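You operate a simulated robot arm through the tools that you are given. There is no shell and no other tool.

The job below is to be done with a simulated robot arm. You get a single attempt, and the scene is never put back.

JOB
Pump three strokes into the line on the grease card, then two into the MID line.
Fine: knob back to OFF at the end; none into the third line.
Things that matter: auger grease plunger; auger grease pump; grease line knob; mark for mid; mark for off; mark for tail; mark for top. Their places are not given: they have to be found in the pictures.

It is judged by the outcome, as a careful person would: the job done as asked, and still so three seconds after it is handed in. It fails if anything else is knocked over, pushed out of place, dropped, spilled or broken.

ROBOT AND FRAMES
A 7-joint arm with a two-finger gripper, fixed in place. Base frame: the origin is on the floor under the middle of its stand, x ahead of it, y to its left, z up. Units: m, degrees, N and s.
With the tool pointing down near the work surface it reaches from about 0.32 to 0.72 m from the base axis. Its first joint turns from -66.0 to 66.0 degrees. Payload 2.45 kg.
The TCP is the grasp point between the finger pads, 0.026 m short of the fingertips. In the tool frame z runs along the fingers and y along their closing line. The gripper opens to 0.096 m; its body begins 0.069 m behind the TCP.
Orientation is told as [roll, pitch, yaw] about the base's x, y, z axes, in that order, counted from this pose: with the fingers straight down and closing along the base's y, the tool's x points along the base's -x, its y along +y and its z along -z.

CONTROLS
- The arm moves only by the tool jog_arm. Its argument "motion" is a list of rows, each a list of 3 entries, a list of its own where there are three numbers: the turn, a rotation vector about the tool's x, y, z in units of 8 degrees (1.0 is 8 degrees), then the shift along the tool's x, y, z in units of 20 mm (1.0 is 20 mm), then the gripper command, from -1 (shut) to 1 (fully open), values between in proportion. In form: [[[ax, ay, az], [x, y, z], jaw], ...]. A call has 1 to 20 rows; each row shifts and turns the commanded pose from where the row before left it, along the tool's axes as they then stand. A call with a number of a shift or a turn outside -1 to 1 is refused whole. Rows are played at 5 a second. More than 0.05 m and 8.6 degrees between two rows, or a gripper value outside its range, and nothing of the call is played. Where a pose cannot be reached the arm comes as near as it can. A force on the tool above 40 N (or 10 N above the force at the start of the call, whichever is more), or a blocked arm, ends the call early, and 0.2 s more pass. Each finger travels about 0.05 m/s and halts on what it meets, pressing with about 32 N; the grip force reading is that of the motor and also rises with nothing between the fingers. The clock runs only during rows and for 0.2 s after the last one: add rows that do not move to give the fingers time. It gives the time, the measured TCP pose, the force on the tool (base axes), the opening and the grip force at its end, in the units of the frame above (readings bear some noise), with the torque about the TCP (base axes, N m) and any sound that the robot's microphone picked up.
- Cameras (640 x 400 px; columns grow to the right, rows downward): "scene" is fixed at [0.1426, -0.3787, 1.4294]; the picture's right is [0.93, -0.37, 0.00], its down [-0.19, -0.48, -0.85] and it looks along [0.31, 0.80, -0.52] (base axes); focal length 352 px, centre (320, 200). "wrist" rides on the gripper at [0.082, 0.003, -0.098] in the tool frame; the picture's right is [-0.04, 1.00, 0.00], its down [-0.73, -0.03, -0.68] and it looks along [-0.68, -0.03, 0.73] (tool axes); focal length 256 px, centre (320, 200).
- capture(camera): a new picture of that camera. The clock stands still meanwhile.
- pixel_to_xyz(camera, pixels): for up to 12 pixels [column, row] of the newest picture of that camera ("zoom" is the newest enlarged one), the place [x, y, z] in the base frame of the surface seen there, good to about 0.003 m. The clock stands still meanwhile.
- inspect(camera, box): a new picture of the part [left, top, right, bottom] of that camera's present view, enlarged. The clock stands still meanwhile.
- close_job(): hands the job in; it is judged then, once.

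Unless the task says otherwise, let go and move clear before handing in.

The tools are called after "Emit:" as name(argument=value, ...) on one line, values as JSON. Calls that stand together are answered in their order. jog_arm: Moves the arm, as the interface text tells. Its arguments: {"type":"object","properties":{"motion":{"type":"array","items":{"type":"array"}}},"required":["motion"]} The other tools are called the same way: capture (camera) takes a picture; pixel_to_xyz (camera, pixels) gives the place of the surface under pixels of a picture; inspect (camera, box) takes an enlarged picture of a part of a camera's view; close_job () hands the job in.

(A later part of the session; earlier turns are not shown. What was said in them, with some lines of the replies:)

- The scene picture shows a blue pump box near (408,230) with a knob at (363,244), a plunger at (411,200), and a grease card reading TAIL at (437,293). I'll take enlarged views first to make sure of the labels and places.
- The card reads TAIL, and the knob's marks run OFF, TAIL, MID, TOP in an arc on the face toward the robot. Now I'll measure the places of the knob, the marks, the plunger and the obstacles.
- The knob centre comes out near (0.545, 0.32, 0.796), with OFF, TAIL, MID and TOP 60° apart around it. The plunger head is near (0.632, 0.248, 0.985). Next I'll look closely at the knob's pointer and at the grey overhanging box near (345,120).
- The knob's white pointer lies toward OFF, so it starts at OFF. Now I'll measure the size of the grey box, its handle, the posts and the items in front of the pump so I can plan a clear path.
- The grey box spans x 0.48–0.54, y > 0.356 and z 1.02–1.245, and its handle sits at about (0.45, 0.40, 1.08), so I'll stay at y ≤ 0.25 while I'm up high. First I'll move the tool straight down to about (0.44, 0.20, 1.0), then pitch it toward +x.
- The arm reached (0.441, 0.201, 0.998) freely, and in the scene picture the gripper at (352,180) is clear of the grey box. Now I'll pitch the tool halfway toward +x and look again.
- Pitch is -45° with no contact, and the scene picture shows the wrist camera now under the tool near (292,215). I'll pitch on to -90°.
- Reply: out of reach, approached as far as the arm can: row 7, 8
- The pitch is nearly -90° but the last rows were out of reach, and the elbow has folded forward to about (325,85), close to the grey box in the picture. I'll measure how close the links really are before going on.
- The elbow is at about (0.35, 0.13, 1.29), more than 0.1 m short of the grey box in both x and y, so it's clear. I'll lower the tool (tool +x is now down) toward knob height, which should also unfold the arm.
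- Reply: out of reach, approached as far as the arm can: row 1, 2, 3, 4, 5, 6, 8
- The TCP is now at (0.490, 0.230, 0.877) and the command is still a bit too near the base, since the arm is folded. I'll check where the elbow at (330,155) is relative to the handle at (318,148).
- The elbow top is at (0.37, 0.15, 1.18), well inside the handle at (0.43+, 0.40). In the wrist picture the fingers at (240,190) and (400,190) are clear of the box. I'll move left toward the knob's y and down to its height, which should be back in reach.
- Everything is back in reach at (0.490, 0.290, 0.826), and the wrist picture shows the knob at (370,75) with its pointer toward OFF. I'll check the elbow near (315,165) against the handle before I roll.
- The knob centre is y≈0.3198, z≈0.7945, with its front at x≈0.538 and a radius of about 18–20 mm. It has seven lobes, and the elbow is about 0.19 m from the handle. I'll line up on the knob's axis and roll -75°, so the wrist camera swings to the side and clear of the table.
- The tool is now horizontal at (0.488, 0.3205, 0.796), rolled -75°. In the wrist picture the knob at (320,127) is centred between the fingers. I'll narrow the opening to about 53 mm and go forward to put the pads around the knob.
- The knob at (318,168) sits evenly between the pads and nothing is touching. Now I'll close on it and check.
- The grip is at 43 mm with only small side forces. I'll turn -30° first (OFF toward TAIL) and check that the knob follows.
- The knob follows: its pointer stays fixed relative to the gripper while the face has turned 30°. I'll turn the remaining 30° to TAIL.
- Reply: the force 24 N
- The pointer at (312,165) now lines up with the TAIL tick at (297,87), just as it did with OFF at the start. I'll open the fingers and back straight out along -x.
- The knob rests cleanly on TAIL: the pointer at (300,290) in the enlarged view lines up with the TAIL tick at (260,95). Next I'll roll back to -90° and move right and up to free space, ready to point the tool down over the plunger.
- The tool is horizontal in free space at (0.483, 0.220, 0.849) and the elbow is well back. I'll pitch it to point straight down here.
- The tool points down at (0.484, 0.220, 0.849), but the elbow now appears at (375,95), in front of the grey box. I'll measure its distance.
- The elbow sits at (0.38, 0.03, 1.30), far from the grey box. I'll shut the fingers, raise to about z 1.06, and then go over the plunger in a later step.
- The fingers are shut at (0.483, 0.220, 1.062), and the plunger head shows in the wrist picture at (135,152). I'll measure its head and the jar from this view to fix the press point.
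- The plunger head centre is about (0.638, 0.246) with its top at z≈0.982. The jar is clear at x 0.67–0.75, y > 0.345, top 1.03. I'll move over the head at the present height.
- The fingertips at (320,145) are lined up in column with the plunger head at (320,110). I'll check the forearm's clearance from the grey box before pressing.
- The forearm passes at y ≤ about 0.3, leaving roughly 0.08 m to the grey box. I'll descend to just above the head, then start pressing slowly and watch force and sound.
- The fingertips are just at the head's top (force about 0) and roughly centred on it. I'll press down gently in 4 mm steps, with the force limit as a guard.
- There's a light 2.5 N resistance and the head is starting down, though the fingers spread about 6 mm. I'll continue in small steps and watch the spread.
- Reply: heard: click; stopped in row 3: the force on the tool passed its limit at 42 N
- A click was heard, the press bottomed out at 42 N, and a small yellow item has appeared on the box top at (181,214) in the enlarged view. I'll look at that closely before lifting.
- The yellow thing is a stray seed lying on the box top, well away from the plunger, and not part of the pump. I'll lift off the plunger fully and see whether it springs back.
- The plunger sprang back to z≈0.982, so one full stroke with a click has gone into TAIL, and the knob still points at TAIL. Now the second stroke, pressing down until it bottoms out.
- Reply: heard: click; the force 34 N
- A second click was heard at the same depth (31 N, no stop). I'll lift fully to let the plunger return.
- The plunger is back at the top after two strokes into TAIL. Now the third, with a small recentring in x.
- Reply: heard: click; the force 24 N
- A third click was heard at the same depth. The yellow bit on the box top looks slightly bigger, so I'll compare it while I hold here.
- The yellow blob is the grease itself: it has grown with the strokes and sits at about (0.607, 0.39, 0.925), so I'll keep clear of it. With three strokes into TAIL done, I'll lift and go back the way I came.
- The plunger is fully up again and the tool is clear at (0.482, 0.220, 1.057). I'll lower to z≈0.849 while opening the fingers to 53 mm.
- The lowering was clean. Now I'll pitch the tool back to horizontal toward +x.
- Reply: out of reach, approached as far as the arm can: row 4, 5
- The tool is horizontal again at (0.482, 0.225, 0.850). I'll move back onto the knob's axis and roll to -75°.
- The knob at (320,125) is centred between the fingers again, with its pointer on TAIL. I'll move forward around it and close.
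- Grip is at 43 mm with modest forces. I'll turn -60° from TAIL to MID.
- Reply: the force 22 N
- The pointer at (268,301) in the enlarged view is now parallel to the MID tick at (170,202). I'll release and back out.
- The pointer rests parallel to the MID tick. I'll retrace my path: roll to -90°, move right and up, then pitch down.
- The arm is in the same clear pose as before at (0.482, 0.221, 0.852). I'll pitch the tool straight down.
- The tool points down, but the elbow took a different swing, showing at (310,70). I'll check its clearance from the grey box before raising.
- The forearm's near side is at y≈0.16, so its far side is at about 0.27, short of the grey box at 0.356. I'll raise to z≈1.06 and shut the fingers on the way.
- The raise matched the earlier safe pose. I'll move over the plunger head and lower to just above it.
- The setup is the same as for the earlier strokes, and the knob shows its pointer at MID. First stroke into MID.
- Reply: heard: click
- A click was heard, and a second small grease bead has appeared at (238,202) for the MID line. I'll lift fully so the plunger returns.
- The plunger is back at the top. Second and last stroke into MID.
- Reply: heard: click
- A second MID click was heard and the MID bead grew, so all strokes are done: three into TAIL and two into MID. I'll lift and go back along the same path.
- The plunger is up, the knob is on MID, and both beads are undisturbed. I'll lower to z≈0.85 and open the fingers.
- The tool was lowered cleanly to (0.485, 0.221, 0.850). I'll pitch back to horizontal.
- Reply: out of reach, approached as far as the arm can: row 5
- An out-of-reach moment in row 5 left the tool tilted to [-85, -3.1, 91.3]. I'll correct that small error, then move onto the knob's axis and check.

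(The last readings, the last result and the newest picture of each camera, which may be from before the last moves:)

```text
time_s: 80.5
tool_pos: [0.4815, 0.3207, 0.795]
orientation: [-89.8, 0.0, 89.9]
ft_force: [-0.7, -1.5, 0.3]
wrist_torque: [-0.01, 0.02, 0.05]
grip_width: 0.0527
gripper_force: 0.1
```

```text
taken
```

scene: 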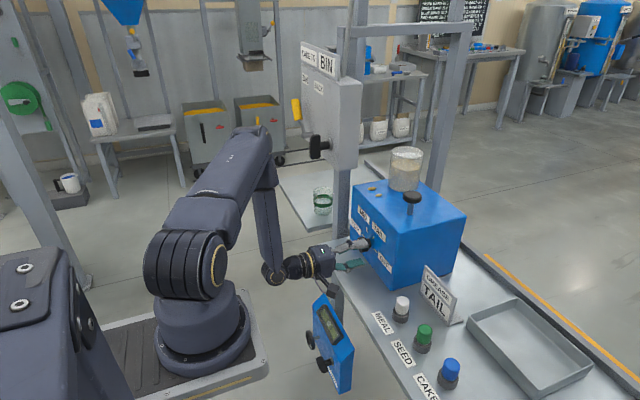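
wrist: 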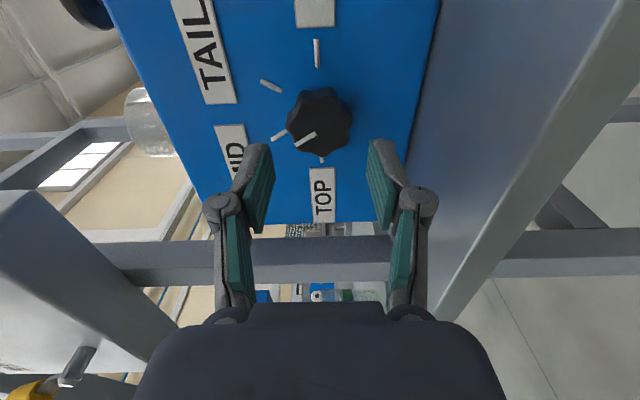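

Orientation is corrected, and the knob at (320,122) is centred with its pointer on MID. I'll roll to -135°, go forward around the knob and close.

Emit:
jog_arm(motion=[[[0, 0, -0.9375], [0, 0, 0], 0.1], [[0, 0, -0.9375], [0, 0, 0], 0.1], [[0, 0, -0.9375], [0, 0, 0], 0.1], [[0, 0, -0.9375], [0, 0, 0], 0.1], [[0, 0, -0.9375], [0, 0, 0], 0.1], [[0, 0, -0.9375], [0, 0, 0], 0.1], [[0, 0, 0], [0.02, 0.02, 0.6], 0.1], [[0, 0, 0], [0, 0, 0.6], 0.1], [[0, 0, 0], [0, 0, 0.5], 0.1], [[0, 0, 0], [0, 0, 0.5], 0.1], [[0, 0, 0], [0, 0, 0.425], 0.1], [[0, 0, 0], [0, 0, 0], 0.1]])

Emit:
capture(camera="wrist")

```text
time_s: 83.1
tool_pos: [0.5349, 0.3203, 0.7937]
orientation: [-89.8, 44.9, 90.2]
ft_force: [0.0, 0.7, 0.2]
wrist_torque: [0.01, 0.03, -0.03]
grip_width: 0.0529
gripper_force: 0.1
```

```text
taken
```

wrist: 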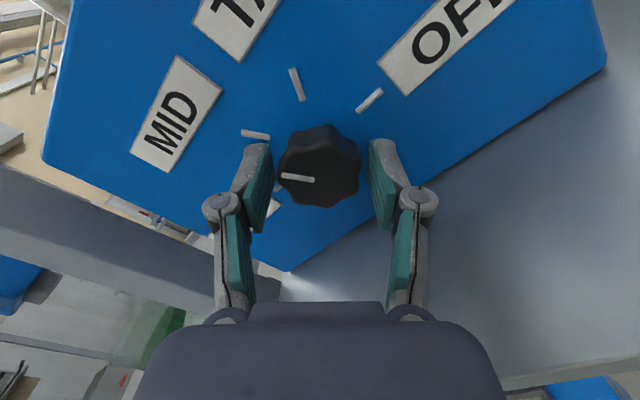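

The pads are around the knob with no contact, and the pointer is on MID. I'll close the fingers, then turn +60° back toward TAIL.

Emit:
jog_arm(motion=[[[0, 0, 0], [0, 0, 0], -1], [[0, 0, 0], [0, 0, 0], -1], [[0, 0, 0], [0, 0, 0], -1], [[0, 0, 0], [0, 0, 0], -1], [[0, 0, 0.625], [0, 0, 0], -1], [[0, 0, 0.625], [0, 0, 0], -1], [[0, 0, 0.625], [0, 0, 0], -1], [[0, 0, 0.625], [0, 0, 0], -1], [[0, 0, 0.625], [0, 0, 0], -1], [[0, 0, 0.625], [0, 0, 0], -1], [[0, 0, 0.625], [0, 0, 0], -1], [[0, 0, 0.625], [0, 0, 0], -1], [[0, 0, 0.625], [0, 0, 0], -1], [[0, 0, 0.625], [0, 0, 0], -1], [[0, 0, 0.625], [0, 0, 0], -1], [[0, 0, 0.625], [0, 0, 0], -1]])

Emit:
capture(camera="wrist")

```text
time_s: 86.5
tool_pos: [0.5344, 0.3207, 0.7948]
orientation: [-89.9, -15.2, 90.0]
ft_force: [-5.4, 3.9, 4.9]
wrist_torque: [-0.01, -0.45, 0.37]
grip_width: 0.043
gripper_force: 45.0
```

```text
taken
```

wrist: 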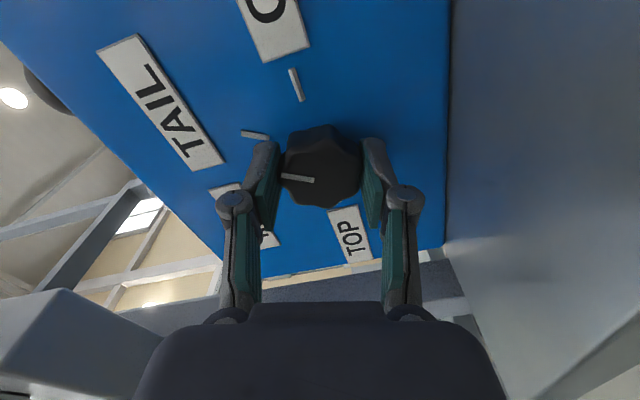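

The knob is back at TAIL, passing through only. I'll release, back off 32 mm, roll -60° and come forward again for the second half of the turn.

Emit:
jog_arm(motion=[[[0, 0, 0], [0, 0, 0], 0.1], [[0, 0, 0], [0, 0, 0], 0.1], [[0, 0, 0], [0, 0, 0], 0.1], [[0, 0, 0], [0, 0, -0.6], 0.1], [[0, 0, 0], [0, 0, -1.0], 0.1], [[0, 0, -0.9375], [0, 0, 0], 0.1], [[0, 0, -0.9375], [0, 0, 0], 0.1], [[0, 0, -0.9375], [0, 0, 0], 0.1], [[0, 0, -0.9375], [0, 0, 0], 0.1], [[0, 0, -0.9375], [0, 0, 0], 0.1], [[0, 0, -0.9375], [0, 0, 0], 0.1], [[0, 0, -0.9375], [0, 0, 0], 0.1], [[0, 0, -0.9375], [0, 0, 0], 0.1], [[0, 0, 0], [0, 0, 0], 0.1]])

Emit:
capture(camera="wrist")

Emit:
inspect(camera="wrist", box=[220, 40, 420, 200])

```text
time_s: 89.5
tool_pos: [0.5025, 0.3199, 0.7948]
orientation: [-89.7, 45.1, 90.2]
ft_force: [0.2, 0.2, 0.1]
wrist_torque: [0.01, -0.01, 0.0]
grip_width: 0.0527
gripper_force: 0.1
```

```text
taken
```

wrist: 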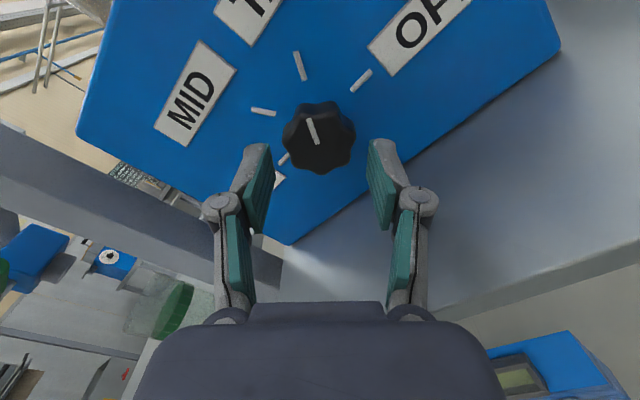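

```text
2.50 times, centred on (320, 120) of wrist
```

zoom: 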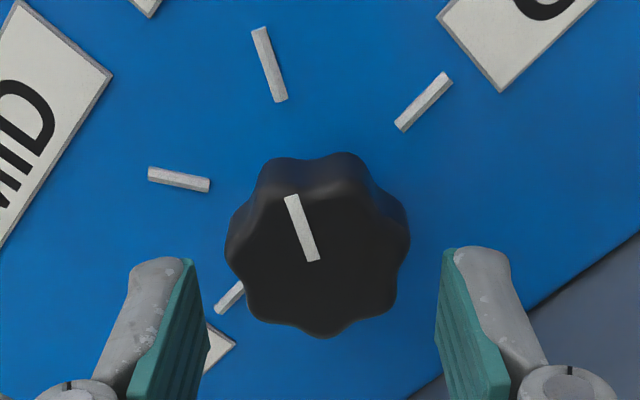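

The pointer is on TAIL and the fingers are lined up. I'll go forward 32 mm, close, and turn +60° to OFF.

Emit:
jog_arm(motion=[[[0, 0, 0], [0, 0, 0.8], 0.1], [[0, 0, 0], [0, 0, 0.78], 0.1], [[0, 0, 0], [0, 0, 0], 0.1], [[0, 0, 0], [0, 0, 0], -1], [[0, 0, 0], [0, 0, 0], -1], [[0, 0, 0], [0, 0, 0], -1], [[0, 0, 0], [0, 0, 0], -1], [[0, 0, 0.625], [0, 0, 0], -1], [[0, 0, 0.625], [0, 0, 0], -1], [[0, 0, 0.625], [0, 0, 0], -1], [[0, 0, 0.625], [0, 0, 0], -1], [[0, 0, 0.625], [0, 0, 0], -1], [[0, 0, 0.625], [0, 0, 0], -1], [[0, 0, 0.625], [0, 0, 0], -1], [[0, 0, 0.625], [0, 0, 0], -1], [[0, 0, 0.625], [0, 0, 0], -1], [[0, 0, 0.625], [0, 0, 0], -1], [[0, 0, 0.625], [0, 0, 0], -1], [[0, 0, 0.625], [0, 0, 0], -1]])

Emit:
capture(camera="wrist")

Emit:
inspect(camera="wrist", box=[220, 40, 420, 220])

```text
time_s: 93.5
tool_pos: [0.5328, 0.3192, 0.795]
orientation: [-89.8, -15.1, 90.0]
ft_force: [19.5, -0.2, -0.7]
wrist_torque: [-0.02, 0.11, 1.27]
grip_width: 0.0429
gripper_force: 44.9
```

```text
taken
```

wrist: 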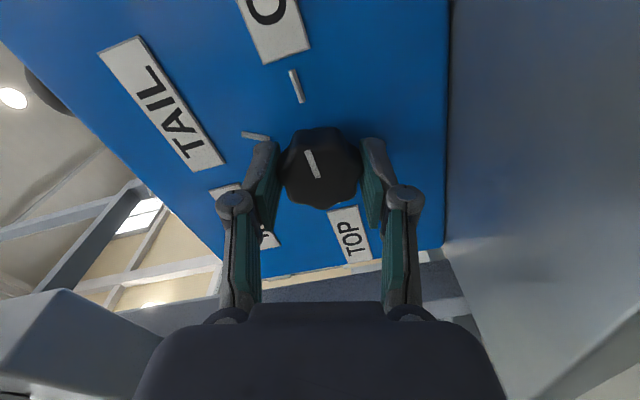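

```text
2.22 times, centred on (320, 130) of wrist
```

zoom: 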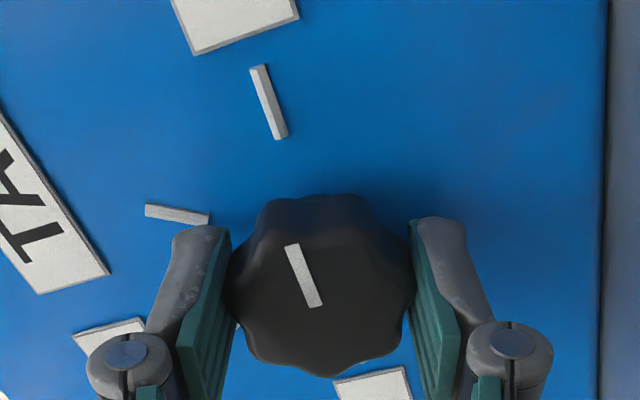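

The pointer lines up with the OFF tick as in the starting view. I'll release, back out and check it closely.

Emit:
jog_arm(motion=[[[0, 0, 0], [0, 0, 0], 0.1], [[0, 0, 0], [0, 0, 0], 0.1], [[0, 0, 0], [0, 0, 0], 0.1], [[0, 0, 0], [0, 0, -0.4], 0.1], [[0, 0, 0], [0, 0, -0.6], 0.1], [[0, 0, 0], [0, 0, -0.7], 0.1], [[0, 0, 0], [0, 0, -0.8], 0.1], [[0, 0, 0], [0, 0, 0], 0.1]])

Emit:
inspect(camera="wrist", box=[240, 20, 400, 170])

Emit:
inspect(camera="scene", box=[340, 220, 396, 266])

Emit:
capture(camera="scene")

Emit:
capture(camera="wrist")

```text
time_s: 95.3
tool_pos: [0.4836, 0.3202, 0.7936]
orientation: [-89.8, -15.1, 90.0]
ft_force: [-0.6, 0.3, -0.4]
wrist_torque: [-0.02, 0.02, 0.04]
grip_width: 0.0528
gripper_force: 0.2
```

```text
2.67 times, centred on (320, 95) of wrist
```

zoom: 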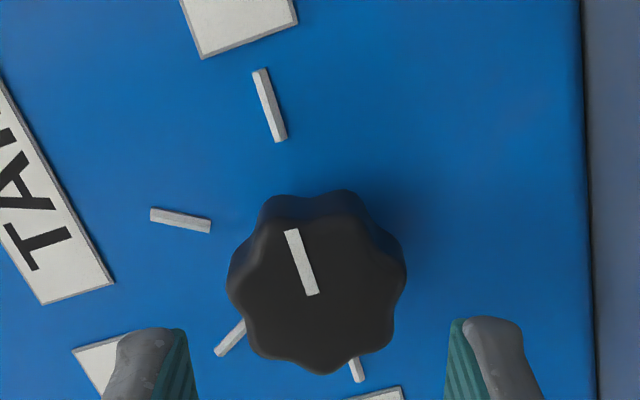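

```text
8.70 times, centred on (368, 243) of scene
```

zoom: 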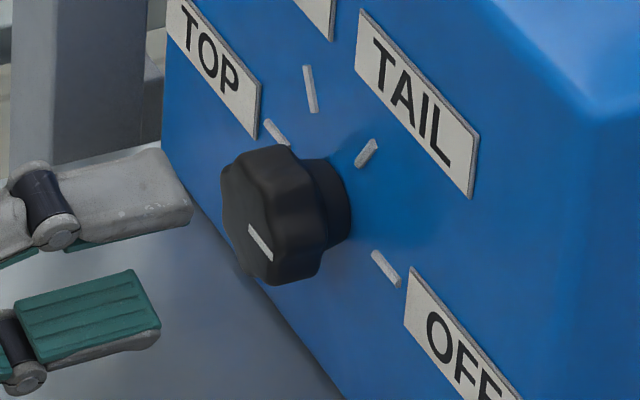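

```text
taken
```

scene: 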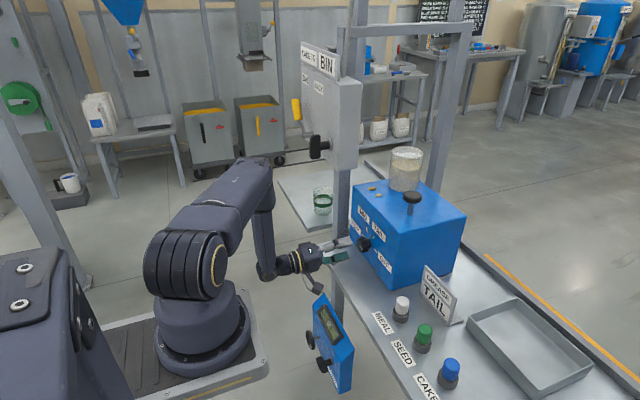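

```text
taken
```

wrist: 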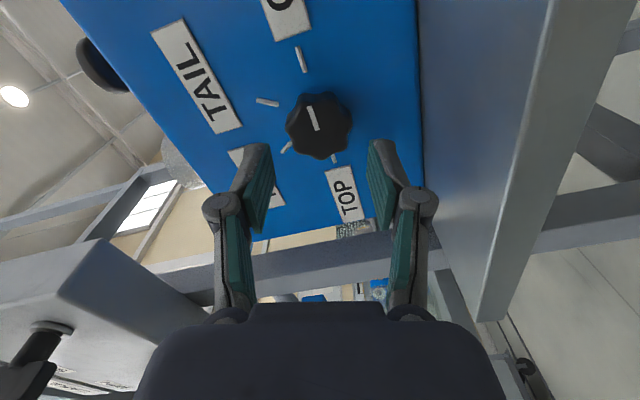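

The enlarged scene view matches the starting picture exactly: the pointer at (260,243) is on OFF. I'll move the tool clear to the right and up, then do a last check of the whole scene.

Emit:
jog_arm(motion=[[[0, 0, -0.9375], [0, 0, 0], 0.1], [[0, 0, -0.9375], [0, 0, 0], 0.1], [[0, 0, 0], [0.85, -0.5, 0], 0.1], [[0, 0, 0], [0.85, -0.5, 0], 0.1], [[0, 0, 0], [0.85, -0.5, 0], 0.1], [[0, 0, 0], [0.85, -0.5, 0], 0.1], [[0, 0, 0], [0.85, -0.5, 0], 0.1], [[0, 0, 0], [0, 0, 0], 0.1], [[0, 0, 0], [0, 0, 0], 0.1]])

Emit:
capture(camera="scene")

Emit:
inspect(camera="scene", box=[310, 130, 480, 290])

```text
time_s: 97.3
tool_pos: [0.4846, 0.2345, 0.8445]
orientation: [-89.8, -0.1, 89.9]
ft_force: [0.5, -0.8, -0.3]
wrist_torque: [-0.03, -0.02, 0.0]
grip_width: 0.053
gripper_force: 0.2
```

```text
taken
```

scene: 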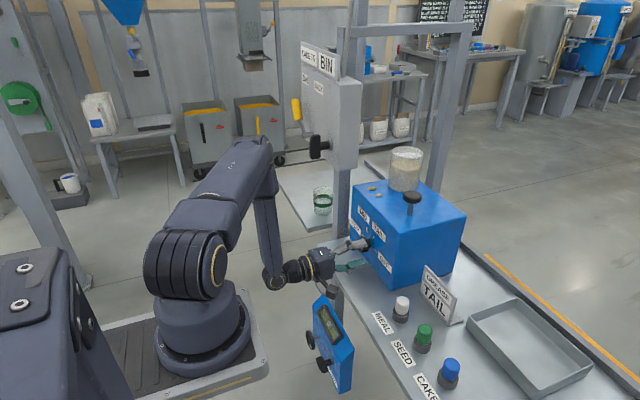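

```text
2.50 times, centred on (395, 210) of scene
```

zoom: 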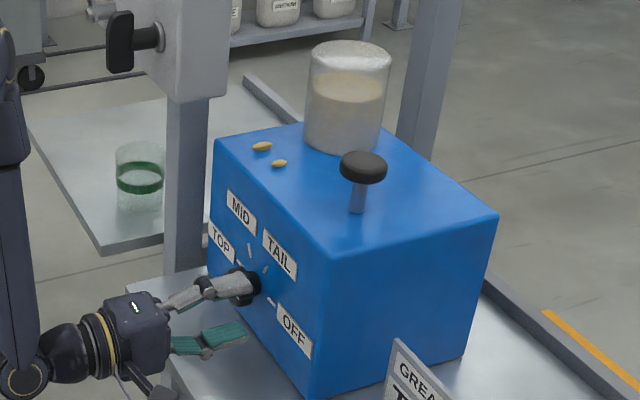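

The last picture shows the plunger up, the knob on OFF and released, two grease beads (TAIL and MID) with none for a third line, and everything else in place. I'm handing the job in.

Emit:
close_job()

```text
The job is handed in.
```

I pumped three strokes into TAIL, the line on the grease card, then two into MID. The knob is back on OFF and the job is handed in.

- **Strokes:** each of the five presses gave a click, and the plunger came fully back up after each one. A grease bead showed on the pump top for TAIL and another for MID. No bead showed for TOP, the third line.
- **Knob:** it went OFF, TAIL, MID and back through TAIL to OFF. It never reached TOP, and no stroke was made on the way back. A close-up after release showed the pointer on OFF, as at the start.
- **Surroundings:** nothing else looked moved or knocked in the last picture, and the gripper was off the knob and clear.

The first press reached the arm's force limit (42 N) at the bottom. The other four stayed below it.
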